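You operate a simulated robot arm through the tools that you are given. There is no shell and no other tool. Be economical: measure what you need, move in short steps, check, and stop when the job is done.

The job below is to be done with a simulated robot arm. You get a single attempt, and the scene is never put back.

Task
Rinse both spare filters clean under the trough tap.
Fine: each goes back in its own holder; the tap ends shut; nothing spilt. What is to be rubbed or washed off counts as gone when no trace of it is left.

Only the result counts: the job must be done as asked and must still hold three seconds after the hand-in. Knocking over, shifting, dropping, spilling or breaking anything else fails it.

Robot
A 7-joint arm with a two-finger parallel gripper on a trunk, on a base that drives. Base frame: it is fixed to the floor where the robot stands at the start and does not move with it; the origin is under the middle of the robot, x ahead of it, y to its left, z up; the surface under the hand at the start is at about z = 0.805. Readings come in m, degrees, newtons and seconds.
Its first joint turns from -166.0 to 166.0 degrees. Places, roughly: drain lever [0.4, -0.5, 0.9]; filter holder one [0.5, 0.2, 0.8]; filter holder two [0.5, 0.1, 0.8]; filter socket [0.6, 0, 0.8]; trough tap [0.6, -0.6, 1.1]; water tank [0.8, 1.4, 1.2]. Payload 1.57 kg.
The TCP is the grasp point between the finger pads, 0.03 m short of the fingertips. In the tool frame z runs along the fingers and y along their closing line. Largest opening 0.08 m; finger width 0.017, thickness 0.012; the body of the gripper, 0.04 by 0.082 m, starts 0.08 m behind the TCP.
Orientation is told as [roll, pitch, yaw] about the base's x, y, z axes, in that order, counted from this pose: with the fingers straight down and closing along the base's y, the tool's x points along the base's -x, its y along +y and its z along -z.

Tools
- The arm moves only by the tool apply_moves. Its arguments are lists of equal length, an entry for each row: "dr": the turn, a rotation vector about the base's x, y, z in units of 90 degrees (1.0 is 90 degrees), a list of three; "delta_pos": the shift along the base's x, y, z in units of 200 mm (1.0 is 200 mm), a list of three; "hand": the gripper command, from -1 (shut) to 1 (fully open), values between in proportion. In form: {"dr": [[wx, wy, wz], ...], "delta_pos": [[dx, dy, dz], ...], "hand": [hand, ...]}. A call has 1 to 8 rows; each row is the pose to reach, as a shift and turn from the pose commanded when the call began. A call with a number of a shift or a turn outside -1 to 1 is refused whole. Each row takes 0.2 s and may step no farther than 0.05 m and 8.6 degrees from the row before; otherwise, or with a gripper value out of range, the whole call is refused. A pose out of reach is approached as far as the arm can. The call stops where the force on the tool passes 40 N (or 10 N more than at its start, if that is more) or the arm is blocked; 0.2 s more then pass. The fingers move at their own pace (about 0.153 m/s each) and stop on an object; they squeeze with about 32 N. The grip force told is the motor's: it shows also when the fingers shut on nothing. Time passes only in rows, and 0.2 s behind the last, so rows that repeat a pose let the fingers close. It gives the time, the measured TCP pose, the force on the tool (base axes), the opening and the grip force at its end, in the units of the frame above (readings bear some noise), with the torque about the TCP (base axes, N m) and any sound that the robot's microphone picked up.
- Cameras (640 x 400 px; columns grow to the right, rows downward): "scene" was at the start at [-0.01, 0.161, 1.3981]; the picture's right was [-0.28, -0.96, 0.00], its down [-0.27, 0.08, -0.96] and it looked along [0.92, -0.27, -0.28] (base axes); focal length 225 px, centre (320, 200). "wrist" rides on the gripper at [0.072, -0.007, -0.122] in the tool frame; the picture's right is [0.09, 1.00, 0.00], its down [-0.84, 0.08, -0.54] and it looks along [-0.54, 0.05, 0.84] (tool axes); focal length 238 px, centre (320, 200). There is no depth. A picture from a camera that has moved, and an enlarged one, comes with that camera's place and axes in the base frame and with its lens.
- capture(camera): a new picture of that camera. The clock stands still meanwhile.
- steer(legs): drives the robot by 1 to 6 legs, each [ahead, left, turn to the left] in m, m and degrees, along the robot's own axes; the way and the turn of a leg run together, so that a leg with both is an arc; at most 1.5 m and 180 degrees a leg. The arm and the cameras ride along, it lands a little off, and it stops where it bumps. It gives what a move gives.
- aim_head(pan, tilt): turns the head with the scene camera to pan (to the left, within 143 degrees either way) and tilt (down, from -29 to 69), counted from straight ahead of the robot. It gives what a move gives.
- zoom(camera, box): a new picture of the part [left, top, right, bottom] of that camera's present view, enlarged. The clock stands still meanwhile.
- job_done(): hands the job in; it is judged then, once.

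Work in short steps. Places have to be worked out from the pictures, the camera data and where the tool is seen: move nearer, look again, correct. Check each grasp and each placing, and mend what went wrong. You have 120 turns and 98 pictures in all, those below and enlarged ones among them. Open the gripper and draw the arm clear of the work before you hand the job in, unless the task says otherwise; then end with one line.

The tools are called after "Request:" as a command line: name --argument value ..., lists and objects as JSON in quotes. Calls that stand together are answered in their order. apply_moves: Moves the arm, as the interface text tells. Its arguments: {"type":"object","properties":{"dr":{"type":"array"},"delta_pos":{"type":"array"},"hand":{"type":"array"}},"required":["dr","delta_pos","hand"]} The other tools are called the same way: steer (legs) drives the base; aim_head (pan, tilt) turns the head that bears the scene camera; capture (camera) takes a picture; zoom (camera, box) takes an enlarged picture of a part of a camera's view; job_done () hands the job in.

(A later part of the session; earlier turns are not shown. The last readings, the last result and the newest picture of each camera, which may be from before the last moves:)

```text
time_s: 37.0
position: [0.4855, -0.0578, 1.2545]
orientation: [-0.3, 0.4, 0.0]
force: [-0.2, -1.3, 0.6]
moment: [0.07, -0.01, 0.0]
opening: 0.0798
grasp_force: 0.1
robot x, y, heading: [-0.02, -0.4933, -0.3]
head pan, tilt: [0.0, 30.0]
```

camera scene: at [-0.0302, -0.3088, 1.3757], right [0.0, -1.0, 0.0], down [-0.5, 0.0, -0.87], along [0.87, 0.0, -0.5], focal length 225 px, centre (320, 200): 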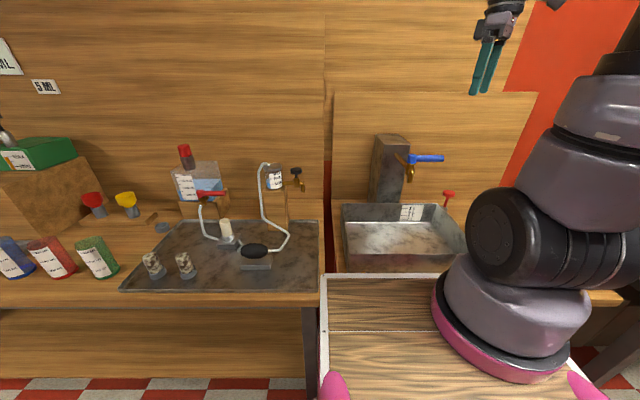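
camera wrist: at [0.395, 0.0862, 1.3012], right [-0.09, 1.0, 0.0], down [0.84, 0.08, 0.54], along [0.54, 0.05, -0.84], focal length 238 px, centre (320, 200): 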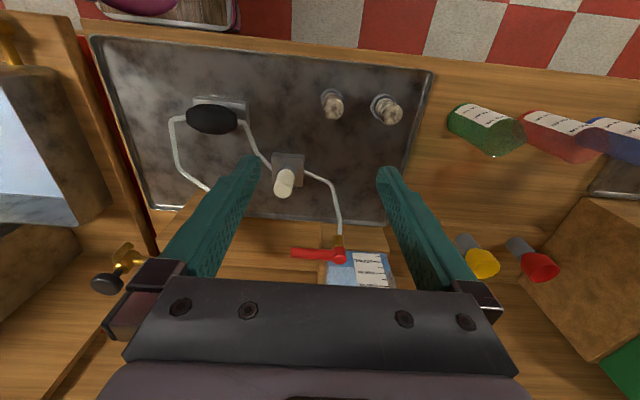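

Continue to right above the filter.

Request:
apply_moves --dr '[[0, 0, 0], [0, 0, 0], [0, 0, 0], [0, 0, 0], [0, 0, 0], [0, 0, 0]]' --delta_pos '[[0, 0.15, -0.17], [0, 0.3, -0.34], [0, 0.45, -0.51], [-0.025, 0.6, -0.68], [-0.025, 0.75, -0.85], [-0.025, 0.87, -1]]' --hand '[1, 1, 1, 1, 1, 1]'

Request:
capture --camera "wrist"

Request:
zoom --camera "scene" --box '[120, 120, 480, 300]'

```text
time_s: 38.4
position: [0.4816, 0.1214, 1.0497]
orientation: [-0.2, 0.4, 0.2]
force: [0.8, -0.2, 0.5]
moment: [0.03, 0.01, 0.0]
opening: 0.08
grasp_force: 0.1
robot x, y, heading: [-0.0225, -0.4981, -0.1]
head pan, tilt: [0.0, 30.0]
```

```text
63 pictures are left
camera wrist: at [0.4095, 0.1146, 1.1719], right [-0.09, 1.0, 0.0], down [0.84, 0.08, 0.54], along [0.53, 0.05, -0.84], focal length 238 px, centre (320, 200)
```

wrist: 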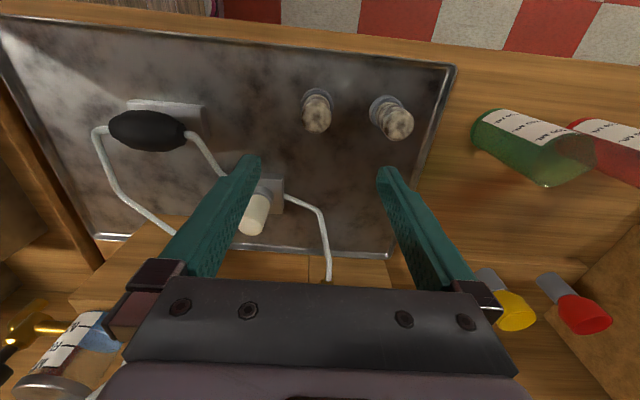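

```text
1.78 times, centred on (300, 210) of scene
camera zoom: at [-0.0303, -0.3092, 1.3757], right [0.0, -1.0, 0.0], down [-0.5, 0.0, -0.87], along [0.87, 0.0, -0.5], focal length 400 px, centre (356, 182)
```

zoom: 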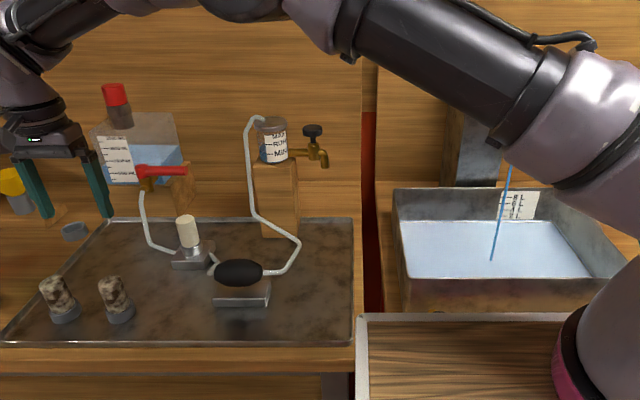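

Filter top at about (0.481,0.1175). I descend to grasp near its top and close.

Request:
apply_moves --dr '[[0, 0, 0], [0, 0, 0], [0, 0, 0], [0, 0, 0], [0, 0, 0], [0, 0, 0], [0, 0, 0]]' --delta_pos '[[0, -0.02, -0.24], [0, -0.02, -0.48], [0, -0.02, -0.7], [0, -0.02, -0.87], [0, -0.02, -0.87], [0, -0.02, -0.87], [0, -0.02, -0.87]]' --hand '[1, 1, 1, 1, -1, -1, -1]'

Request:
capture --camera "wrist"

```text
time_s: 40.0
position: [0.4819, 0.1186, 0.8772]
orientation: [-0.2, 0.5, 0.1]
force: [0.0, -0.6, 0.0]
moment: [0.0, 0.03, -0.03]
opening: 0.0347
grasp_force: 31.7
robot x, y, heading: [-0.0161, -0.4951, -0.0]
head pan, tilt: [0.0, 30.0]
```

```text
61 pictures are left
camera wrist: at [0.4104, 0.1116, 0.9999], right [-0.09, 1.0, 0.0], down [0.84, 0.08, 0.54], along [0.53, 0.05, -0.84], focal length 238 px, centre (320, 200)
```

wrist: 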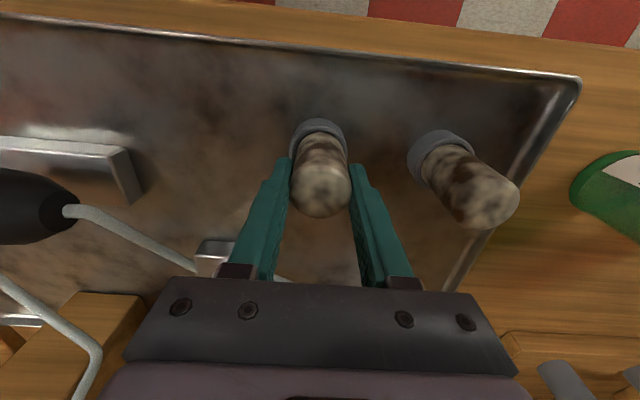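

Gripped (0.035 wide). I lift straight up.

Request:
apply_moves --dr '[[0, 0, 0], [0, 0, 0], [0, 0, 0], [0, 0, 0], [0, 0, 0], [0, 0, 0]]' --delta_pos '[[0, 0, 0.12], [0, 0, 0.3], [0, 0, 0.5], [0, 0, 0.7], [0, -0.1, 0.9], [0, -0.3, 1]]' --hand '[-1, -1, -1, -1, -1, -1]'

Request:
zoom --camera "scene" --box '[100, 120, 480, 300]'

```text
time_s: 41.4
position: [0.4851, 0.0573, 1.0744]
orientation: [-0.3, 0.3, 0.2]
force: [-0.6, 0.7, -1.6]
moment: [-0.05, 0.0, 0.0]
opening: 0.035
grasp_force: 32.2
robot x, y, heading: [-0.0238, -0.4975, 0.1]
head pan, tilt: [0.0, 30.0]
```

```text
1.68 times, centred on (290, 210) of scene
camera zoom: at [-0.0302, -0.308, 1.3756], right [0.0, -1.0, 0.0], down [-0.5, 0.0, -0.87], along [0.87, 0.0, -0.5], focal length 379 px, centre (370, 183)
```

zoom: 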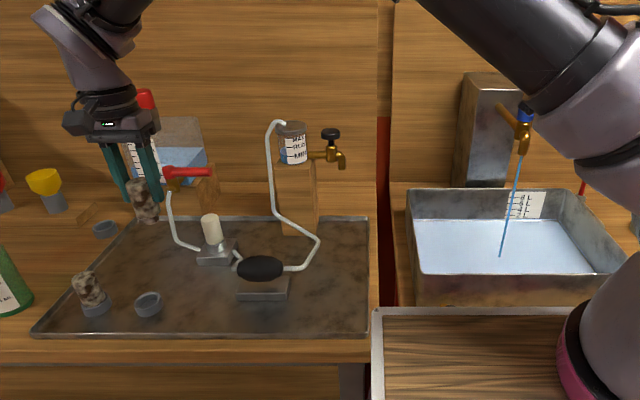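

Filter held cleanly; the stream is at about (0.615,-0.594). I carry it towards the trough while yawing 90°, so that later I can tilt the hand to lie along -y and the stream falls between the fingers.

Request:
apply_moves --dr '[[0, 0, 0.09], [0, 0, 0.18], [0, 0, 0.27], [0, 0, 0.36], [0, 0, 0.45]]' --delta_pos '[[0, -0.2, 0.1], [0, -0.4, 0.2], [0, -0.6, 0.25], [0.05, -0.8, 0.25], [0.1, -1, 0.25]]' --hand '[-1, -1, -1, -1, -1]'

Request:
apply_moves --dr '[[0, 0, 0.09], [0, 0, 0.18], [0, 0, 0.27], [0, 0, 0.36], [0, 0, 0.45], [0, 0, 0.54]]' --delta_pos '[[0.05, -0.2, 0.05], [0.1, -0.4, 0.1], [0.15, -0.6, 0.1], [0.2, -0.8, 0.1], [0.25, -0.95, 0.1], [0.25, -1, 0.1]]' --hand '[-1, -1, -1, -1, -1, -1]'

Request:
capture --camera "scene"

```text
time_s: 42.6
position: [0.5028, -0.1408, 1.1238]
orientation: [-0.2, 0.5, 40.8]
force: [-0.3, -0.3, -0.9]
moment: [-0.03, -0.04, 0.01]
opening: 0.0345
grasp_force: 32.1
robot x, y, heading: [-0.0195, -0.496, -0.2]
head pan, tilt: [0.0, 30.0]
```

```text
time_s: 44.0
position: [0.5549, -0.3445, 1.1455]
orientation: [-0.2, 0.4, 89.3]
force: [0.2, -0.4, -1.6]
moment: [-0.01, 0.01, 0.04]
opening: 0.0349
grasp_force: 31.9
robot x, y, heading: [-0.0224, -0.4979, -0.2]
head pan, tilt: [0.0, 30.0]
```

```text
59 pictures are left
camera scene: at [-0.0303, -0.3085, 1.3756], right [0.0, -1.0, 0.0], down [-0.5, 0.0, -0.87], along [0.87, 0.0, -0.5], focal length 225 px, centre (320, 200)
```

scene: 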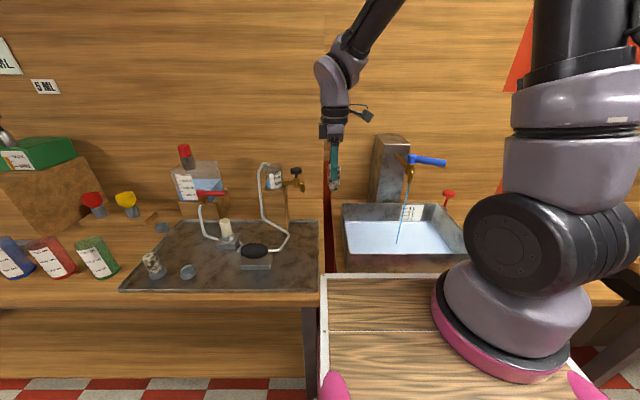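

Now I tilt the hand so the fingers point to -y, approaching to just short of the stream.

Request:
apply_moves --dr '[[-0.09, 0, 0], [-0.18, 0, 0], [-0.27, 0, 0], [-0.36, 0, 0], [-0.45, 0, 0], [-0.54, 0, 0], [-0.63, 0, 0], [-0.72, 0, 0]]' --delta_pos '[[0.04, -0.05, 0], [0.08, -0.1, 0], [0.12, -0.15, -0.06], [0.16, -0.2, -0.15], [0.2, -0.25, -0.25], [0.25, -0.35, -0.35], [0.29, -0.45, -0.45], [0.29, -0.5, -0.55]]' --hand '[-1, -1, -1, -1, -1, -1, -1, -1]'

Request:
capture --camera "scene"

Request:
capture --camera "wrist"

```text
time_s: 45.8
position: [0.6115, -0.4457, 1.0365]
orientation: [-2.2, 65.3, 87.8]
force: [0.6, -1.0, -0.1]
moment: [0.02, -0.02, 0.01]
opening: 0.0344
grasp_force: 32.2
robot x, y, heading: [-0.0232, -0.4941, -0.2]
head pan, tilt: [0.0, 30.0]
```

```text
58 pictures are left
camera scene: at [-0.0305, -0.309, 1.3757], right [0.0, -1.0, 0.0], down [-0.5, 0.0, -0.87], along [0.87, 0.0, -0.5], focal length 225 px, centre (320, 200)
```

scene: 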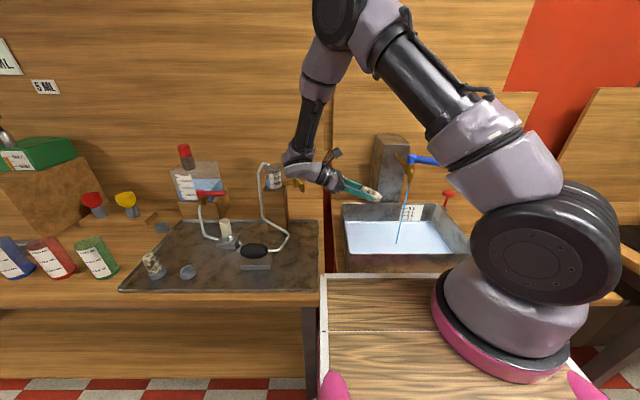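

```text
57 pictures are left
camera wrist: at [0.6169, -0.3651, 1.1531], right [-1.0, -0.04, 0.07], down [-0.07, 0.84, -0.53], along [-0.04, -0.54, -0.84], focal length 238 px, centre (320, 200)
```

wrist: 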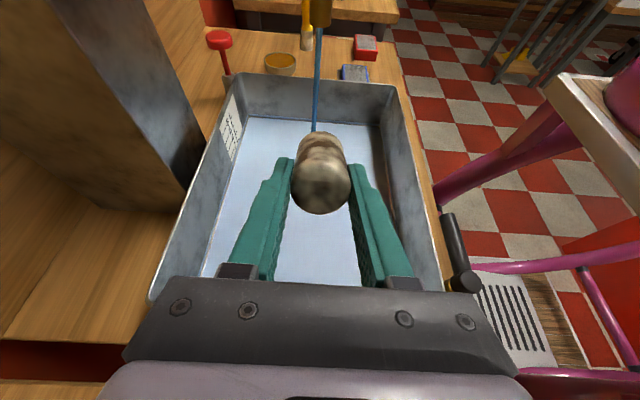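

Filter and stream are aligned in x. I lower slightly and move the filter's far end under the stream, then dwell.

Request:
apply_moves --dr '[[0, 0, 0], [0, 0, 0], [0, 0, 0], [0, 0, 0], [0, 0, 0], [0, 0, 0], [0, 0, 0], [0, 0, 0]]' --delta_pos '[[0, -0.1, -0.15], [0, -0.3, -0.2], [0, -0.5, -0.2], [0, -0.58, -0.2], [0, -0.62, -0.2], [0, -0.66, -0.2], [0, -0.7, -0.2], [0, -0.7, -0.2]]' --hand '[-1, -1, -1, -1, -1, -1, -1, -1]'

Request:
capture --camera "wrist"

Request:
zoom --camera "scene" --box '[330, 130, 480, 280]'

```text
time_s: 47.6
position: [0.611, -0.5824, 0.9959]
orientation: [-2.0, 65.2, 88.0]
force: [-0.3, -0.2, 0.1]
moment: [0.01, -0.01, -0.01]
opening: 0.0341
grasp_force: 31.9
robot x, y, heading: [-0.018, -0.496, -0.1]
head pan, tilt: [0.0, 30.0]
```

```text
56 pictures are left
camera wrist: at [0.6164, -0.5036, 1.1122], right [-1.0, -0.04, 0.07], down [-0.07, 0.84, -0.53], along [-0.04, -0.54, -0.84], focal length 238 px, centre (320, 200)
```

wrist: 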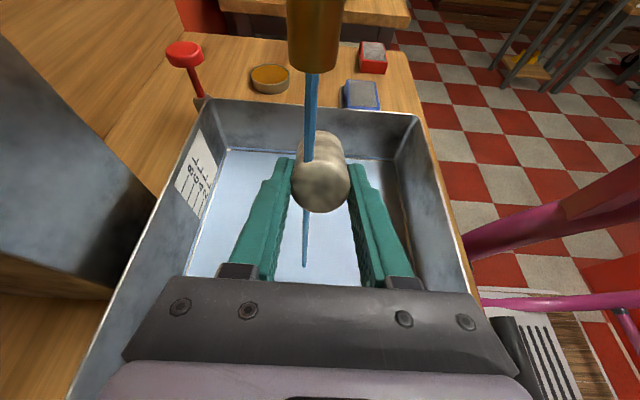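

```text
2.67 times, centred on (405, 205) of scene
camera zoom: at [-0.0303, -0.3087, 1.3757], right [0.0, -1.0, 0.0], down [-0.5, 0.0, -0.87], along [0.87, 0.0, -0.5], focal length 600 px, centre (93, 187)
```

zoom: 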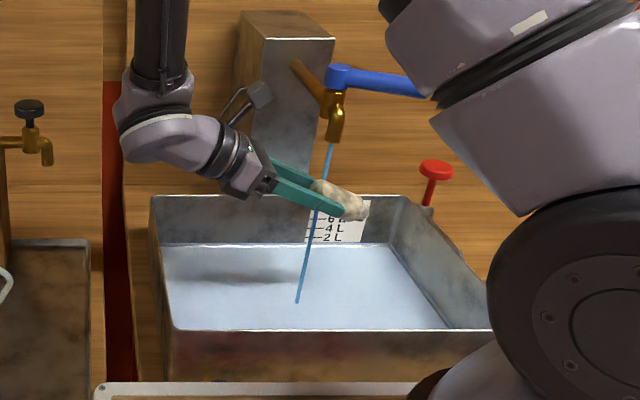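

Already much cleaner. Closer look at the filter.

Request:
zoom --camera "wrist" --box '[270, 110, 370, 230]'

Request:
zoom --camera "scene" --box '[385, 185, 445, 245]'

```text
3.33 times, centred on (320, 170) of wrist
camera zoom: at [0.6164, -0.5036, 1.1122], right [-1.0, -0.04, 0.07], down [-0.07, 0.84, -0.53], along [-0.04, -0.54, -0.84], focal length 794 px, centre (320, 300)
```

zoom: 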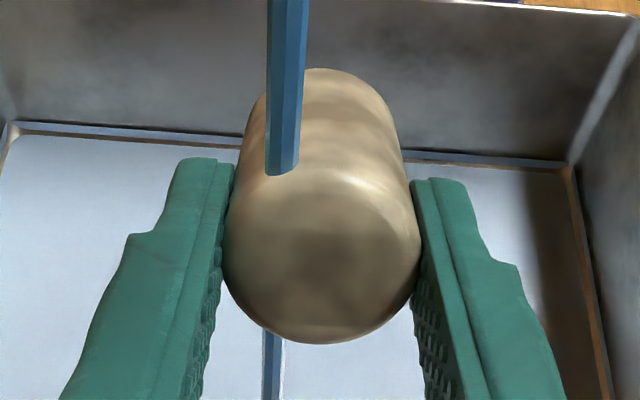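

```text
6.67 times, centred on (415, 215) of scene
camera zoom: at [-0.0303, -0.3087, 1.3757], right [0.0, -1.0, 0.0], down [-0.5, 0.0, -0.87], along [0.87, 0.0, -0.5], focal length 1499 px, centre (-313, 100)
```

zoom: 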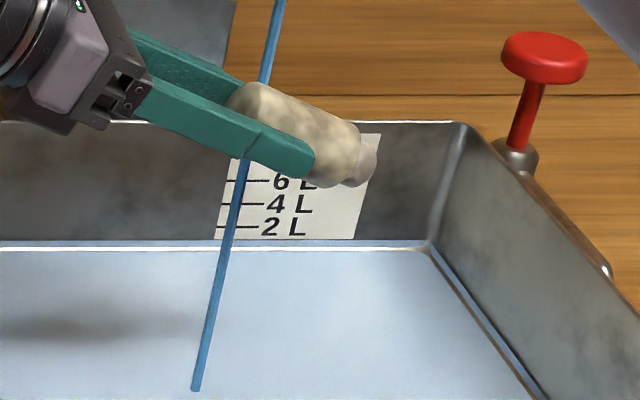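

The dirt fades uniformly and the water level is low. I centre it on the stream and dwell longer.

Request:
apply_moves --dr '[[0, 0, 0], [0, 0, 0], [0, 0, 0], [0, 0, 0], [0, 0, 0], [0, 0, 0], [0, 0, 0], [0, 0, 0]]' --delta_pos '[[0.03, 0.02, 0], [0.03, 0.05, 0], [0.03, 0.05, 0], [0.03, 0.05, 0], [0.03, 0.05, 0], [0.03, 0.05, 0], [0.03, 0.05, 0], [0.03, 0.05, 0]]' --hand '[-1, -1, -1, -1, -1, -1, -1, -1]'

Request:
zoom --camera "wrist" --box '[270, 110, 370, 230]'

Request:
zoom --camera "scene" --box '[385, 185, 445, 245]'

```text
time_s: 49.4
position: [0.6175, -0.5731, 0.9954]
orientation: [-2.0, 65.1, 88.0]
force: [1.5, -0.1, -0.3]
moment: [0.02, -0.01, 0.0]
opening: 0.0346
grasp_force: 32.0
robot x, y, heading: [-0.0191, -0.4974, -0.3]
head pan, tilt: [0.0, 30.0]
```

```text
3.33 times, centred on (320, 170) of wrist
camera zoom: at [0.6221, -0.4938, 1.1114], right [-1.0, -0.04, 0.07], down [-0.07, 0.84, -0.53], along [-0.04, -0.54, -0.84], focal length 794 px, centre (320, 300)
```

zoom: 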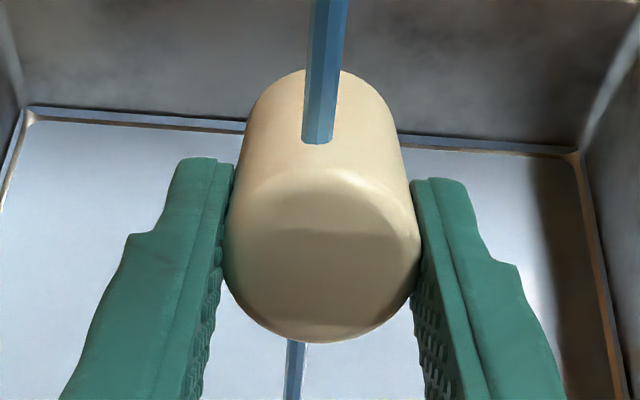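

```text
6.67 times, centred on (415, 215) of scene
camera zoom: at [-0.0303, -0.3087, 1.3757], right [0.0, -1.0, 0.0], down [-0.5, 0.0, -0.87], along [0.87, 0.0, -0.5], focal length 1499 px, centre (-313, 100)
```

zoom: 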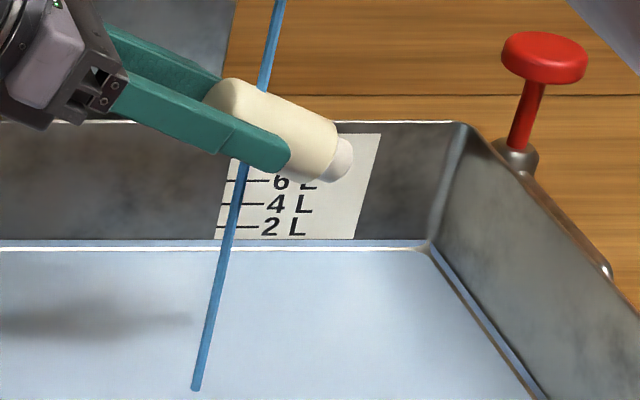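

It looks fully clean. I dwell another second for no trace, then withdraw towards +y but still over the trough to drip.

Request:
apply_moves --dr '[[0, 0, 0], [0, 0, 0], [0, 0, 0], [0, 0, 0], [0, 0, 0], [0, 0, 0], [0, 0, 0], [0, 0, 0]]' --delta_pos '[[0, -0.05, 0], [0, -0.05, 0], [0, 0.05, 0], [0, 0.1, 0], [0, 0.0, 0], [0, 0.2, 0], [0, 0.42, 0.05], [0, 0.6, 0.15]]' --hand '[-1, -1, -1, -1, -1, -1, -1, -1]'

Request:
apply_moves --dr '[[0.09, 0, 0], [0.18, 0, 0], [0.27, 0, 0], [0.36, 0, 0], [0.45, 0, 0], [0.54, 0, 0], [0.63, 0, 0], [0.72, 0, 0]]' --delta_pos '[[0, 0, 0.1], [0, 0, 0.2], [0, 0, 0.3], [0, 0, 0.4], [0, 0, 0.5], [-0.05, 0, 0.6], [-0.1, 0, 0.6], [-0.1, 0, 0.6]]' --hand '[-1, -1, -1, -1, -1, -1, -1, -1]'

Request:
zoom --camera "scene" --box '[310, 80, 490, 280]'

```text
time_s: 51.2
position: [0.6192, -0.4542, 1.0246]
orientation: [-2.0, 65.1, 88.0]
force: [0.2, -0.1, -0.6]
moment: [-0.01, 0.01, 0.0]
opening: 0.0345
grasp_force: 32.0
robot x, y, heading: [-0.0199, -0.4968, 0.0]
head pan, tilt: [0.0, 30.0]
```

```text
time_s: 53.0
position: [0.5968, -0.4532, 1.1462]
orientation: [-0.3, 0.2, 89.2]
force: [0.3, 0.4, -1.1]
moment: [-0.02, 0.0, 0.02]
opening: 0.0344
grasp_force: 31.9
robot x, y, heading: [-0.0208, -0.4969, 0.2]
head pan, tilt: [0.0, 30.0]
```

```text
2.00 times, centred on (400, 180) of scene
camera zoom: at [-0.0302, -0.3084, 1.3756], right [0.0, -1.0, 0.0], down [-0.5, 0.0, -0.87], along [0.87, 0.0, -0.5], focal length 450 px, centre (160, 240)
```

zoom: 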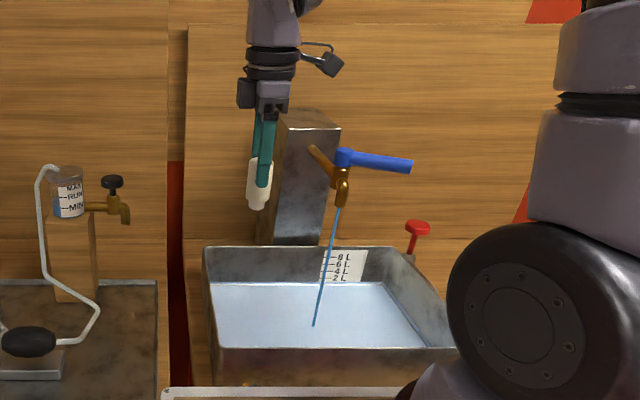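

Clean and not dripping visibly; the water is still around 2 L. Carrying it back to its holder.

Request:
apply_moves --dr '[[0, 0, -0.08], [0, 0, -0.16], [0, 0, -0.24], [0, 0, -0.32]]' --delta_pos '[[-0.06, 0.23, 0], [-0.12, 0.46, 0], [-0.18, 0.69, 0], [-0.25, 0.92, 0]]' --hand '[-1, -1, -1, -1]'

Request:
apply_moves --dr '[[0, 0, -0.08], [0, 0, -0.16], [0, 0, -0.24], [0, 0, -0.32]]' --delta_pos '[[-0.05, 0.23, 0], [-0.1, 0.46, 0], [-0.15, 0.69, 0], [-0.2, 0.92, 0]]' --hand '[-1, -1, -1, -1]'

Request:
apply_moves --dr '[[0, 0, -0.085], [0, 0, -0.17], [0, 0, -0.26], [0, 0, -0.345]]' --delta_pos '[[-0.03, 0.23, -0.05], [-0.06, 0.46, -0.1], [-0.09, 0.69, -0.15], [-0.12, 0.91, -0.2]]' --hand '[-1, -1, -1, -1]'

```text
time_s: 54.0
position: [0.5469, -0.2744, 1.1478]
orientation: [-0.2, 0.4, 60.3]
force: [0.7, -0.1, -0.1]
moment: [0.0, 0.0, 0.02]
opening: 0.0345
grasp_force: 32.2
robot x, y, heading: [-0.0223, -0.4927, 0.1]
head pan, tilt: [0.0, 30.0]
```

```text
time_s: 55.0
position: [0.5066, -0.0886, 1.144]
orientation: [-0.2, 0.4, 31.3]
force: [0.4, -0.3, -1.4]
moment: [0.05, 0.06, 0.0]
opening: 0.0344
grasp_force: 32.1
robot x, y, heading: [-0.0199, -0.5014, 0.1]
head pan, tilt: [0.0, 30.0]
```

```text
time_s: 56.0
position: [0.4827, 0.0951, 1.1061]
orientation: [-0.2, 0.4, 0.3]
force: [0.4, 0.1, -0.2]
moment: [0.06, 0.01, 0.02]
opening: 0.0345
grasp_force: 31.7
robot x, y, heading: [-0.024, -0.497, -0.3]
head pan, tilt: [0.0, 30.0]
```

Moving above the holder and part way down, then a check by the wrist camera.

Request:
apply_moves --dr '[[0, 0, 0], [0, 0, 0], [0, 0, 0], [0, 0, 0], [0, 0, 0]]' --delta_pos '[[0, 0.1175, -0.1], [0, 0.1175, -0.3], [0, 0.1175, -0.5], [0, 0.1175, -0.69], [0, 0.1175, -0.69]]' --hand '[-1, -1, -1, -1, -1]'

Request:
capture --camera "wrist"

Request:
zoom --camera "scene" --box '[120, 200, 280, 300]'

```text
time_s: 57.2
position: [0.4851, 0.1195, 0.969]
orientation: [-0.3, 0.5, 0.5]
force: [-0.1, 0.4, -0.2]
moment: [0.02, -0.03, 0.0]
opening: 0.0343
grasp_force: 31.7
robot x, y, heading: [-0.0208, -0.4938, -0.0]
head pan, tilt: [0.0, 30.0]
```

```text
49 pictures are left
camera wrist: at [0.4133, 0.1119, 1.0914], right [-0.1, 0.99, 0.0], down [0.84, 0.09, 0.54], along [0.53, 0.05, -0.84], focal length 238 px, centre (320, 200)
```

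wrist: 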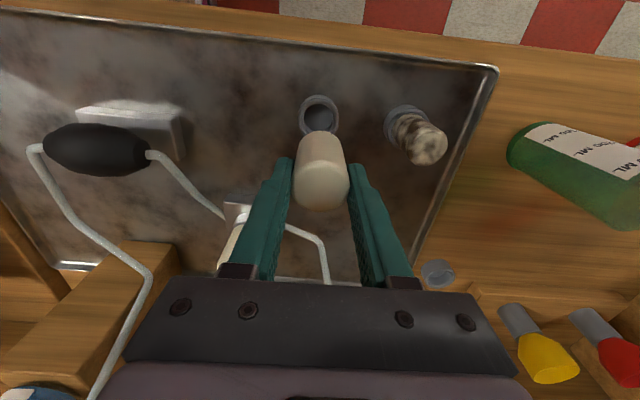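

```text
4.00 times, centred on (200, 250) of scene
camera zoom: at [-0.0303, -0.3087, 1.3757], right [0.0, -1.0, 0.0], down [-0.5, 0.0, -0.87], along [0.87, 0.0, -0.5], focal length 899 px, centre (800, 0)
```

zoom: 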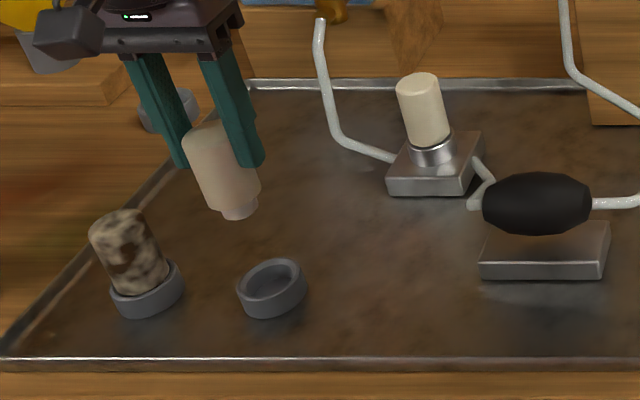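

Holder empty and waiting below. I descend slowly to the original grasp pose (0.482,0.1186,0.877), watching the force.

Request:
apply_moves --dr '[[0, 0, 0], [0, 0, 0], [0, 0, 0], [0, 0, 0], [0, 0, 0], [0, 0, 0]]' --delta_pos '[[-0.012, -0.003, -0.1], [-0.012, -0.003, -0.2], [-0.012, -0.003, -0.3], [-0.012, -0.003, -0.38], [-0.012, -0.003, -0.44], [-0.012, -0.003, -0.455]]' --hand '[-1, -1, -1, -1, -1, -1]'

Request:
zoom --camera "scene" --box '[120, 200, 280, 300]'

Request:
zoom --camera "wrist" --box '[250, 90, 450, 240]'

```text
time_s: 58.7
position: [0.4808, 0.1173, 0.8816]
orientation: [0.1, 0.3, 0.3]
force: [-5.1, -13.0, 14.1]
moment: [-0.64, 0.21, 0.0]
opening: 0.0339
grasp_force: 31.8
robot x, y, heading: [-0.0221, -0.4962, -0.3]
head pan, tilt: [0.0, 30.0]
stopped in row 6: the force on the tool passed its limit at 46 N (the readings are from after the stop); the commanded pose is now the measured one
```

```text
4.00 times, centred on (200, 250) of scene
camera zoom: at [-0.0307, -0.3097, 1.3758], right [0.0, -1.0, 0.0], down [-0.5, 0.0, -0.87], along [0.87, 0.0, -0.5], focal length 899 px, centre (800, 0)
```

zoom: 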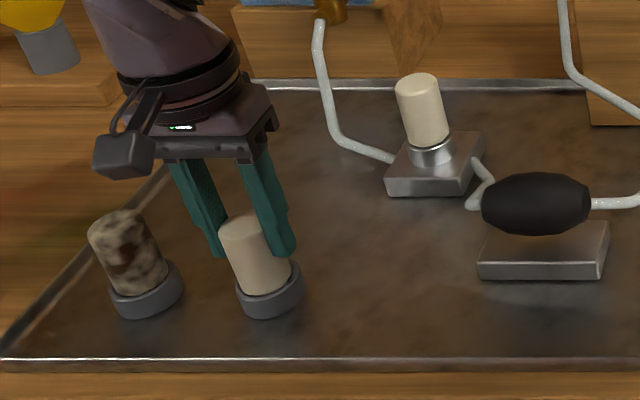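

```text
2.67 times, centred on (350, 165) of wrist
camera zoom: at [0.4098, 0.1101, 1.0051], right [-0.1, 1.0, 0.0], down [0.84, 0.08, 0.54], along [0.54, 0.05, -0.84], focal length 636 px, centre (240, 293)
```

zoom: 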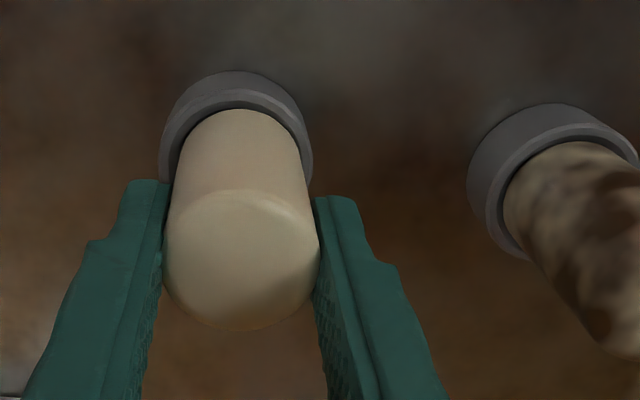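

The filter is in the ring, touching with a slight sideways load. I ease it by 2 mm towards -y and press a little.

Request:
apply_moves --dr '[[0, 0, 0], [0, 0, 0], [0, 0, 0]]' --delta_pos '[[-0.004, -0.01, 0.0], [-0.004, -0.01, -0.01], [-0.004, -0.01, -0.02]]' --hand '[-1, -1, -1]'

```text
time_s: 59.5
position: [0.4823, 0.118, 0.8812]
orientation: [0.3, 0.2, 0.4]
force: [-5.4, -13.4, 15.4]
moment: [-0.72, 0.28, 0.02]
opening: 0.0338
grasp_force: 32.0
robot x, y, heading: [-0.0237, -0.4962, -0.2]
head pan, tilt: [0.0, 30.0]
stopped in row 3: the force on the tool passed its limit at 45 N (the readings are from after the stop); the commanded pose is now the measured one
```

Still a -y load, so I lift slightly, shift 4 mm to -y and try down again.

Request:
apply_moves --dr '[[0, 0, 0], [0, 0, 0], [0, 0, 0], [0, 0, 0], [0, 0, 0]]' --delta_pos '[[0, 0, 0.03], [-0.008, -0.02, 0.03], [-0.008, -0.02, 0.01], [-0.008, -0.02, -0.005], [-0.008, -0.02, -0.02]]' --hand '[-1, -1, -1, -1, -1]'

Request:
zoom --camera "scene" --box '[140, 230, 220, 290]'

```text
time_s: 60.8
position: [0.4818, 0.1156, 0.8831]
orientation: [0.7, 0.0, 0.4]
force: [-1.0, -1.2, 12.1]
moment: [-0.13, 0.05, -0.01]
opening: 0.0342
grasp_force: 32.5
robot x, y, heading: [-0.0189, -0.4998, -0.0]
head pan, tilt: [0.0, 30.0]
stopped in row 5: the force on the tool passed its limit at 44 N (the readings are from after the stop); the commanded pose is now the measured one
```

```text
6.67 times, centred on (180, 260) of scene
camera zoom: at [-0.0306, -0.3093, 1.3757], right [0.0, -1.0, 0.0], down [-0.5, 0.0, -0.87], along [0.87, 0.0, -0.5], focal length 1499 px, centre (1253, -200)
```

zoom: 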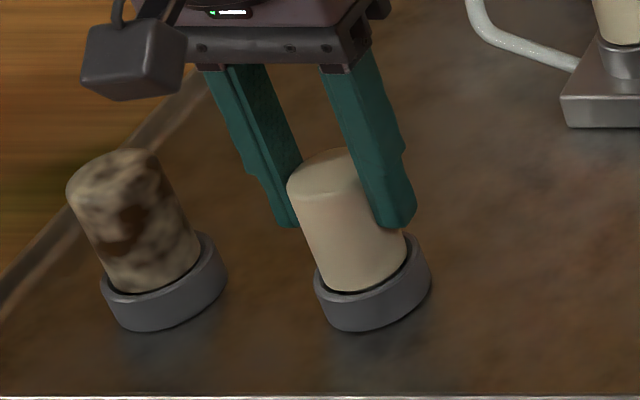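

No side load now, only bottom contact; it stands as deep as its neighbour. Release and lift.

Request:
apply_moves --dr '[[0, 0, 0], [0, 0, 0], [0, 0, 0], [0, 0, 0], [0, 0, 0], [0, 0, 0]]' --delta_pos '[[0, 0, 0], [0, 0, 0], [0, 0, 0.1], [0, 0, 0.25], [0, 0.12, 0.45], [0, 0.3, 0.55]]' --hand '[1, 1, 1, 1, 1, 1]'

Request:
capture --camera "wrist"

Request:
capture --camera "scene"

```text
time_s: 62.2
position: [0.4836, 0.176, 0.9883]
orientation: [0.6, 0.1, 0.3]
force: [-0.4, -0.7, 1.4]
moment: [0.04, 0.01, -0.04]
opening: 0.0799
grasp_force: 0.1
robot x, y, heading: [-0.021, -0.4982, -0.1]
head pan, tilt: [0.0, 30.0]
```

```text
44 pictures are left
camera wrist: at [0.4122, 0.1676, 1.1105], right [-0.1, 1.0, 0.01], down [0.84, 0.08, 0.54], along [0.54, 0.06, -0.84], focal length 238 px, centre (320, 200)
```

wrist: 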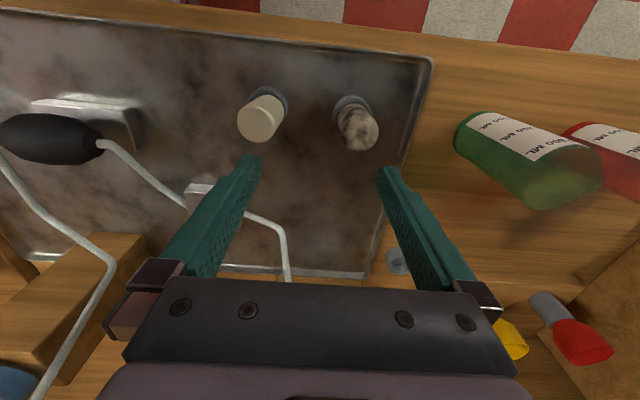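

```text
43 pictures are left
camera scene: at [-0.0305, -0.3093, 1.3757], right [0.0, -1.0, 0.0], down [-0.5, 0.0, -0.87], along [0.87, 0.0, -0.5], focal length 225 px, centre (320, 200)
```

scene: 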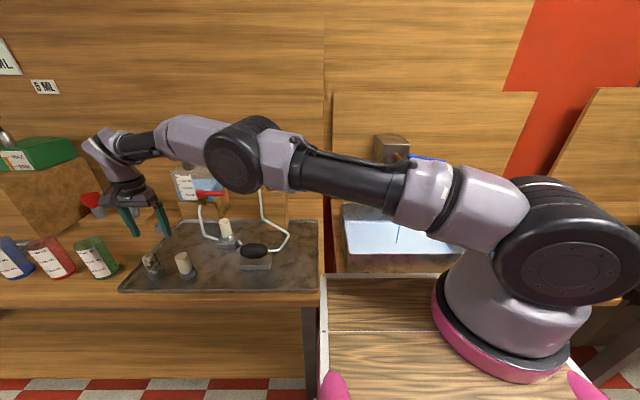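

First filter stands in its holder. Now grasp the holder-one filter at about (0.479,0.215).

Request:
apply_moves --dr '[[0, 0, 0], [0, 0, 0], [0, 0, 0], [0, 0, 0], [0, 0, 0], [0, 0, 0], [0, 0, 0], [0, 0, 0]]' --delta_pos '[[-0.02, 0.195, 0], [-0.02, 0.195, -0.15], [-0.02, 0.195, -0.3], [-0.02, 0.195, -0.45], [-0.02, 0.195, -0.55], [-0.02, 0.195, -0.55], [-0.02, 0.195, -0.55], [-0.02, 0.195, -0.55]]' --hand '[1, 1, 1, 1, 1, -1, -1, -1]'

Request:
zoom --camera "wrist" --box '[200, 80, 400, 240]'

```text
time_s: 63.3
position: [0.4672, 0.1915, 0.9139]
orientation: [1.8, 0.0, 0.5]
force: [-1.5, 0.1, 7.3]
moment: [0.37, 0.03, 0.05]
opening: 0.0798
grasp_force: 0.0
out of reach, approached as far as the arm can: row 1, 2, 3, 4, 5
robot x, y, heading: [-0.0226, -0.4993, -0.1]
head pan, tilt: [0.0, 30.0]
stopped in row 5: the force on the tool passed its limit at 75 N (the readings are from after the stop); the commanded pose is now the measured one
```

```text
2.50 times, centred on (300, 160) of wrist
camera zoom: at [0.3953, 0.1797, 1.0359], right [-0.1, 0.99, 0.03], down [0.84, 0.07, 0.55], along [0.54, 0.08, -0.84], focal length 596 px, centre (370, 300)
```

zoom: 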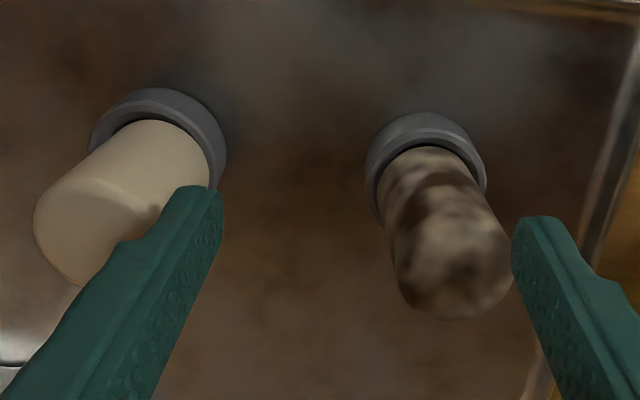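

That target was just out of the arm's reach, so a finger touched the filter's top edge. I raise straight up and will drive the base nearer.

Request:
apply_moves --dr '[[0, 0, 0], [0, 0, 0], [0, 0, 0], [0, 0, 0]]' --delta_pos '[[0, -0.01, 0.1], [0, -0.05, 0.3], [0, -0.2, 0.5], [0, -0.35, 0.65]]' --hand '[1, 1, 1, 1]'

Request:
capture --camera "wrist"

```text
time_s: 64.3
position: [0.4926, 0.1773, 1.0532]
orientation: [1.6, 0.0, 0.6]
force: [0.5, 0.2, -0.3]
moment: [-0.05, 0.0, 0.04]
opening: 0.0801
grasp_force: 0.1
out of reach, approached as far as the arm can: row 2, 3, 4
robot x, y, heading: [-0.0186, -0.4986, -0.2]
head pan, tilt: [0.0, 30.0]
```

```text
41 pictures are left
camera wrist: at [0.4207, 0.1655, 1.1752], right [-0.1, 0.99, 0.03], down [0.84, 0.07, 0.54], along [0.54, 0.08, -0.84], focal length 238 px, centre (320, 200)
```

wrist: 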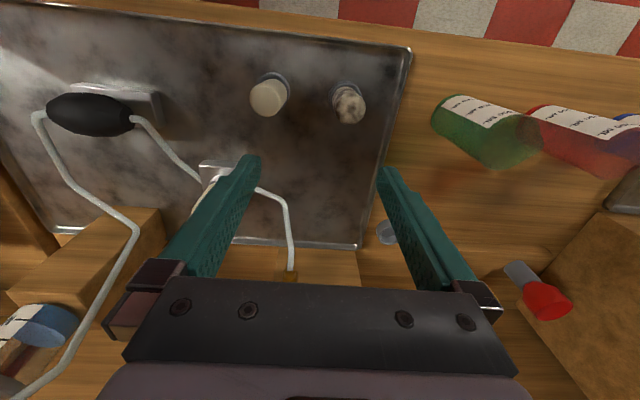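

Both filters stand properly. I draw the hand back to -y and up, then shift the base 0.25 m left.

Request:
apply_moves --dr '[[0, 0, 0], [0, 0, 0], [0, 0, 0], [0, 0, 0], [0, 0, 0]]' --delta_pos '[[0, -0.2, 0.1], [0, -0.4, 0.2], [0, -0.6, 0.3], [0, -0.8, 0.4], [0, -1, 0.45]]' --hand '[1, 1, 1, 1, 1]'

Request:
steer --legs '[[0, 0.25, 0]]'

Request:
capture --camera "wrist"

Request:
capture --camera "scene"

```text
time_s: 65.5
position: [0.5593, 0.1244, 1.1706]
orientation: [1.4, 0.0, 0.5]
force: [-0.7, 1.1, -1.0]
moment: [-0.06, -0.06, 0.01]
opening: 0.0801
grasp_force: 0.0
out of reach, approached as far as the arm can: row 1, 2, 3, 4, 5
robot x, y, heading: [-0.0175, -0.4965, -0.2]
head pan, tilt: [0.0, 30.0]
```

```text
time_s: 67.3
position: [0.5632, 0.3667, 1.1717]
orientation: [1.5, 0.0, 0.2]
force: [0.2, 0.7, -0.6]
moment: [0.0, -0.04, -0.02]
opening: 0.08
grasp_force: 0.1
robot x, y, heading: [-0.0195, -0.25, -0.3]
head pan, tilt: [0.0, 30.0]
```

```text
40 pictures are left
camera wrist: at [0.4909, 0.3572, 1.2927], right [-0.1, 1.0, 0.03], down [0.84, 0.07, 0.54], along [0.54, 0.07, -0.84], focal length 238 px, centre (320, 200)
```

wrist: 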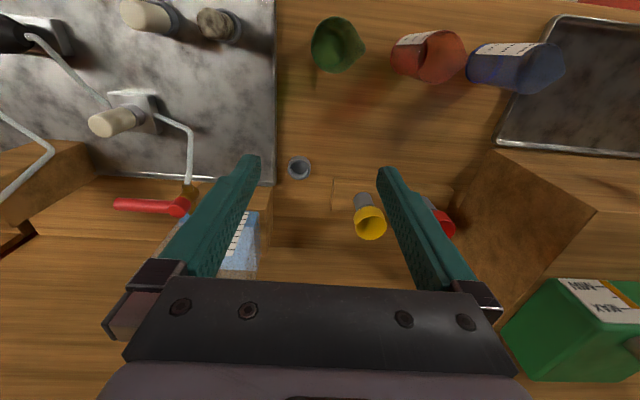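

```text
39 pictures are left
camera scene: at [-0.0283, -0.0612, 1.3757], right [-0.01, -1.0, 0.0], down [-0.5, 0.0, -0.87], along [0.87, -0.01, -0.5], focal length 225 px, centre (320, 200)
```

scene: 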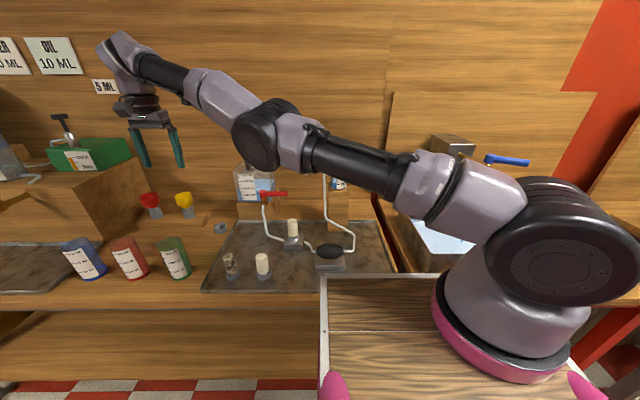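

Base now at y=-0.25. I bring the hand in above the holder-one filter; checking that the arm follows.

Request:
apply_moves --dr '[[0, 0, 0], [0, 0, 0], [0, 0, 0], [0, 0, 0]]' --delta_pos '[[-0.1, -0.2, 0], [-0.2, -0.4, 0], [-0.3, -0.6, 0], [-0.4, -0.75, 0]]' --hand '[1, 1, 1, 1]'

```text
time_s: 68.3
position: [0.5603, 0.3549, 1.2142]
orientation: [1.4, 0.2, 0.2]
force: [-0.1, 0.4, 0.1]
moment: [-0.04, 0.02, 0.0]
opening: 0.0802
grasp_force: 0.1
out of reach, approached as far as the arm can: row 1, 2, 3, 4
robot x, y, heading: [-0.0217, -0.247, -0.4]
head pan, tilt: [0.0, 30.0]
```

The arm seems stuck near full stretch. I try pulling inwards more strongly and upward to bend the elbow.

Request:
apply_moves --dr '[[0, 0, 0], [0, 0, 0], [0, 0, 0], [0, 0, 0], [0, 0, 0], [0, 0, 0]]' --delta_pos '[[-0.12, -0.12, 0.12], [-0.24, -0.24, 0.24], [-0.36, -0.36, 0.36], [-0.5, -0.5, 0.48], [-0.62, -0.62, 0.6], [-0.62, -0.62, 0.6]]' --hand '[1, 1, 1, 1, 1, 1]'

Request:
capture --camera "scene"

```text
time_s: 69.8
position: [0.4729, 0.3225, 1.3647]
orientation: [1.4, 0.1, 0.1]
force: [0.3, -0.2, 0.3]
moment: [0.0, -0.01, 0.01]
opening: 0.0801
grasp_force: 0.0
out of reach, approached as far as the arm can: row 1, 2, 3, 4, 5, 6
robot x, y, heading: [-0.0225, -0.2473, -0.4]
head pan, tilt: [0.0, 30.0]
```

```text
38 pictures are left
camera scene: at [-0.0283, -0.0613, 1.3757], right [-0.01, -1.0, 0.0], down [-0.5, 0.0, -0.87], along [0.87, -0.01, -0.5], focal length 225 px, centre (320, 200)
```

scene: 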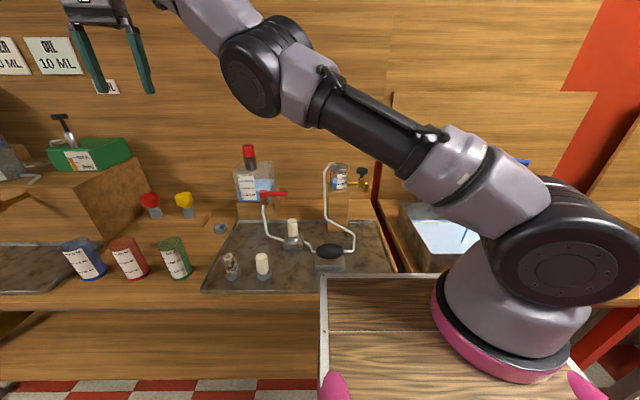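

The likely culprit is a wrist joint limit: yaw 0 with the arm swung far left. I yaw the hand +45° while bringing it in; the filter is round, so any yaw works.

Request:
apply_moves --dr '[[0, 0, 0.09], [0, 0, 0.18], [0, 0, 0.27], [0, 0, 0.36], [0, 0, 0.45], [0, 0, 0.45]]' --delta_pos '[[0, -0.08, 0], [0, -0.16, 0], [0, -0.24, -0.05], [0, -0.32, -0.15], [0, -0.4, -0.25], [0, -0.45, -0.35]]' --hand '[1, 1, 1, 1, 1, 1]'

```text
time_s: 71.2
position: [0.5151, 0.3161, 1.3378]
orientation: [1.5, 0.1, 40.9]
force: [0.5, -0.2, 0.7]
moment: [0.0, 0.03, 0.02]
opening: 0.0799
grasp_force: 0.1
out of reach, approached as far as the arm can: row 1, 2, 3, 4, 5, 6
robot x, y, heading: [-0.0219, -0.2497, -0.3]
head pan, tilt: [0.0, 30.0]
```

The readings fit a sphere around the shoulder, so the elbow is pinned at its straight limit. I push outward briefly and then pull in, to pop it through the singularity.

Request:
apply_moves --dr '[[0, 0, 0], [0, 0, 0], [0, 0, 0], [0, 0, 0], [0, 0, 0], [0, 0, 0], [0, 0, 0], [0, 0, 0]]' --delta_pos '[[0.1, 0.1, 0.1], [0.2, 0.2, 0.15], [0.3, 0.3, 0.2], [0.15, 0.15, 0.2], [0, 0, 0.2], [-0.15, -0.15, 0.2], [-0.3, -0.3, 0.2], [-0.45, -0.45, 0.2]]' --hand '[1, 1, 1, 1, 1, 1, 1, 1]'

Request:
capture --camera "scene"

```text
time_s: 73.0
position: [0.4272, 0.2321, 1.3834]
orientation: [1.5, 0.1, 40.8]
force: [-0.4, 0.4, -0.7]
moment: [0.01, 0.03, -0.01]
opening: 0.08
grasp_force: 0.2
out of reach, approached as far as the arm can: row 1, 2, 3, 4, 5, 6
robot x, y, heading: [-0.0178, -0.2481, -0.3]
head pan, tilt: [0.0, 30.0]
```

```text
37 pictures are left
camera scene: at [-0.028, -0.0609, 1.3756], right [-0.01, -1.0, 0.0], down [-0.5, 0.0, -0.87], along [0.87, -0.01, -0.5], focal length 225 px, centre (320, 200)
```

scene: 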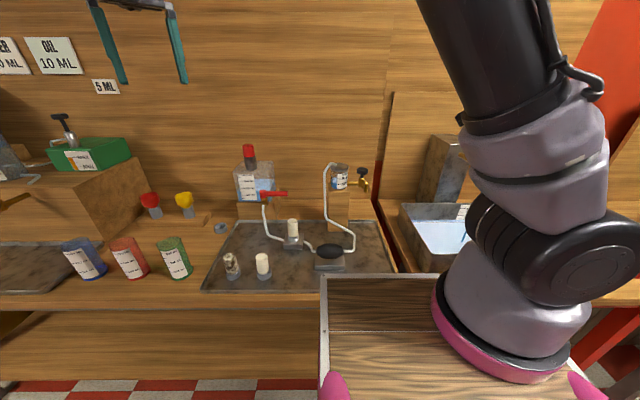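

Freed: the elbow is bent again and the pose follows the command. I check the water level.

Request:
zoom --camera "scene" --box '[380, 170, 500, 280]'

Request:
zoom --camera "scene" --box '[200, 210, 300, 290]'

```text
3.64 times, centred on (440, 225) of scene
camera zoom: at [-0.028, -0.0609, 1.3756], right [-0.01, -1.0, 0.0], down [-0.5, 0.0, -0.87], along [0.87, -0.01, -0.5], focal length 817 px, centre (-116, 109)
```

zoom: 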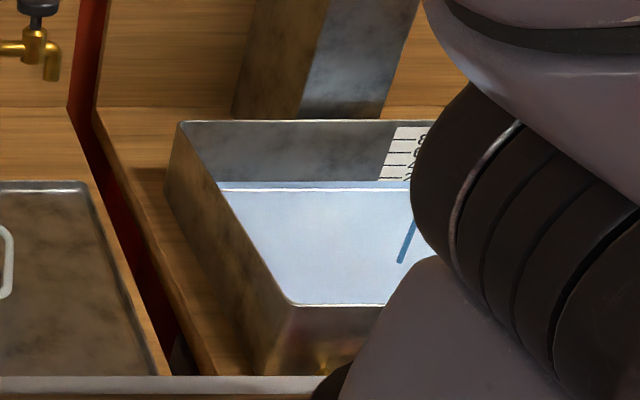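

```text
5.00 times, centred on (250, 250) of scene
camera zoom: at [-0.028, -0.0609, 1.3756], right [-0.01, -1.0, 0.0], down [-0.5, 0.0, -0.87], along [0.87, -0.01, -0.5], focal length 1124 px, centre (670, -50)
```

zoom: 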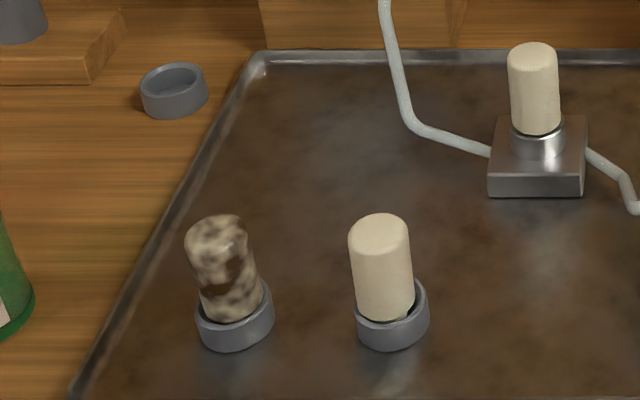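

Level is only around 2 L, so all is well. I go down above the dirty filter, keeping the 41° yaw, and look at both.

Request:
apply_moves --dr '[[0, 0, 0], [0, 0, 0], [0, 0, 0], [0, 0, 0], [0, 0, 0]]' --delta_pos '[[0.06, -0.02, -0.2], [0.12, -0.04, -0.4], [0.18, -0.06, -0.6], [0.24, -0.085, -0.8], [0.26, -0.085, -1]]' --hand '[1, 1, 1, 1, 1]'

Request:
apply_moves --dr '[[0, 0, 0], [0, 0, 0], [0, 0, 0], [0, 0, 0]]' --delta_pos '[[0, 0, -0.2], [0, 0, -0.4], [0, 0, -0.6], [0, 0, -0.65]]' --hand '[1, 1, 1, 1]'

Request:
capture --camera "wrist"

```text
time_s: 74.2
position: [0.4808, 0.2133, 1.1829]
orientation: [1.4, 0.0, 40.7]
force: [-0.3, 0.1, -0.5]
moment: [0.0, -0.02, 0.0]
opening: 0.08
grasp_force: 0.2
robot x, y, heading: [-0.0221, -0.2507, -0.3]
head pan, tilt: [0.0, 30.0]
```

```text
time_s: 75.2
position: [0.4798, 0.2137, 1.0521]
orientation: [1.5, 0.0, 40.7]
force: [1.1, -0.7, 0.4]
moment: [-0.01, 0.01, 0.03]
opening: 0.0798
grasp_force: 0.0
robot x, y, heading: [-0.018, -0.2519, -0.5]
head pan, tilt: [0.0, 30.0]
```

```text
34 pictures are left
camera wrist: at [0.4323, 0.1588, 1.1738], right [-0.72, 0.69, 0.03], down [0.59, 0.59, 0.54], along [0.36, 0.41, -0.84], focal length 238 px, centre (320, 200)
```

wrist: 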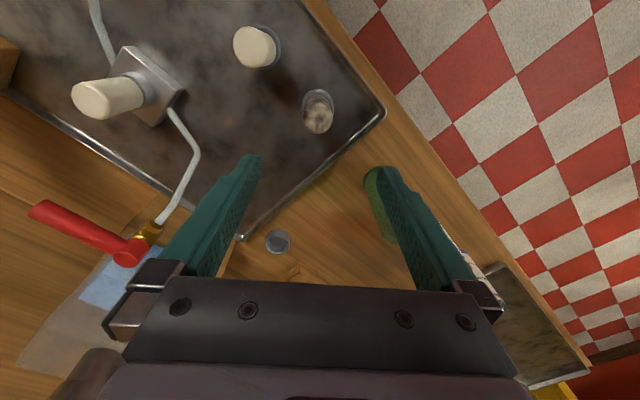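

Request:
zoom --camera "wrist" --box '[220, 10, 360, 150]'

```text
2.86 times, centred on (290, 80) of wrist
camera zoom: at [0.4323, 0.1588, 1.1738], right [-0.72, 0.69, 0.03], down [0.59, 0.59, 0.54], along [0.36, 0.41, -0.84], focal length 681 px, centre (406, 543)
```

zoom: 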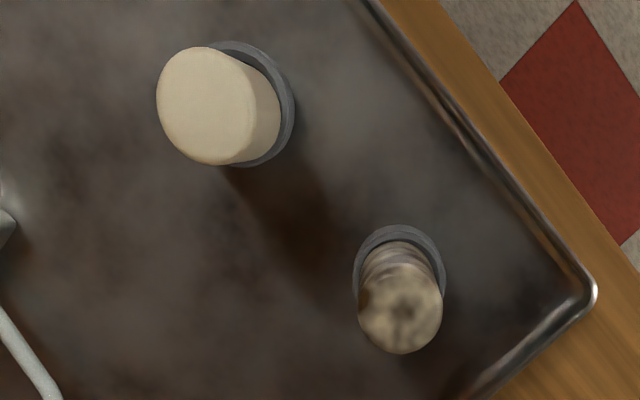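

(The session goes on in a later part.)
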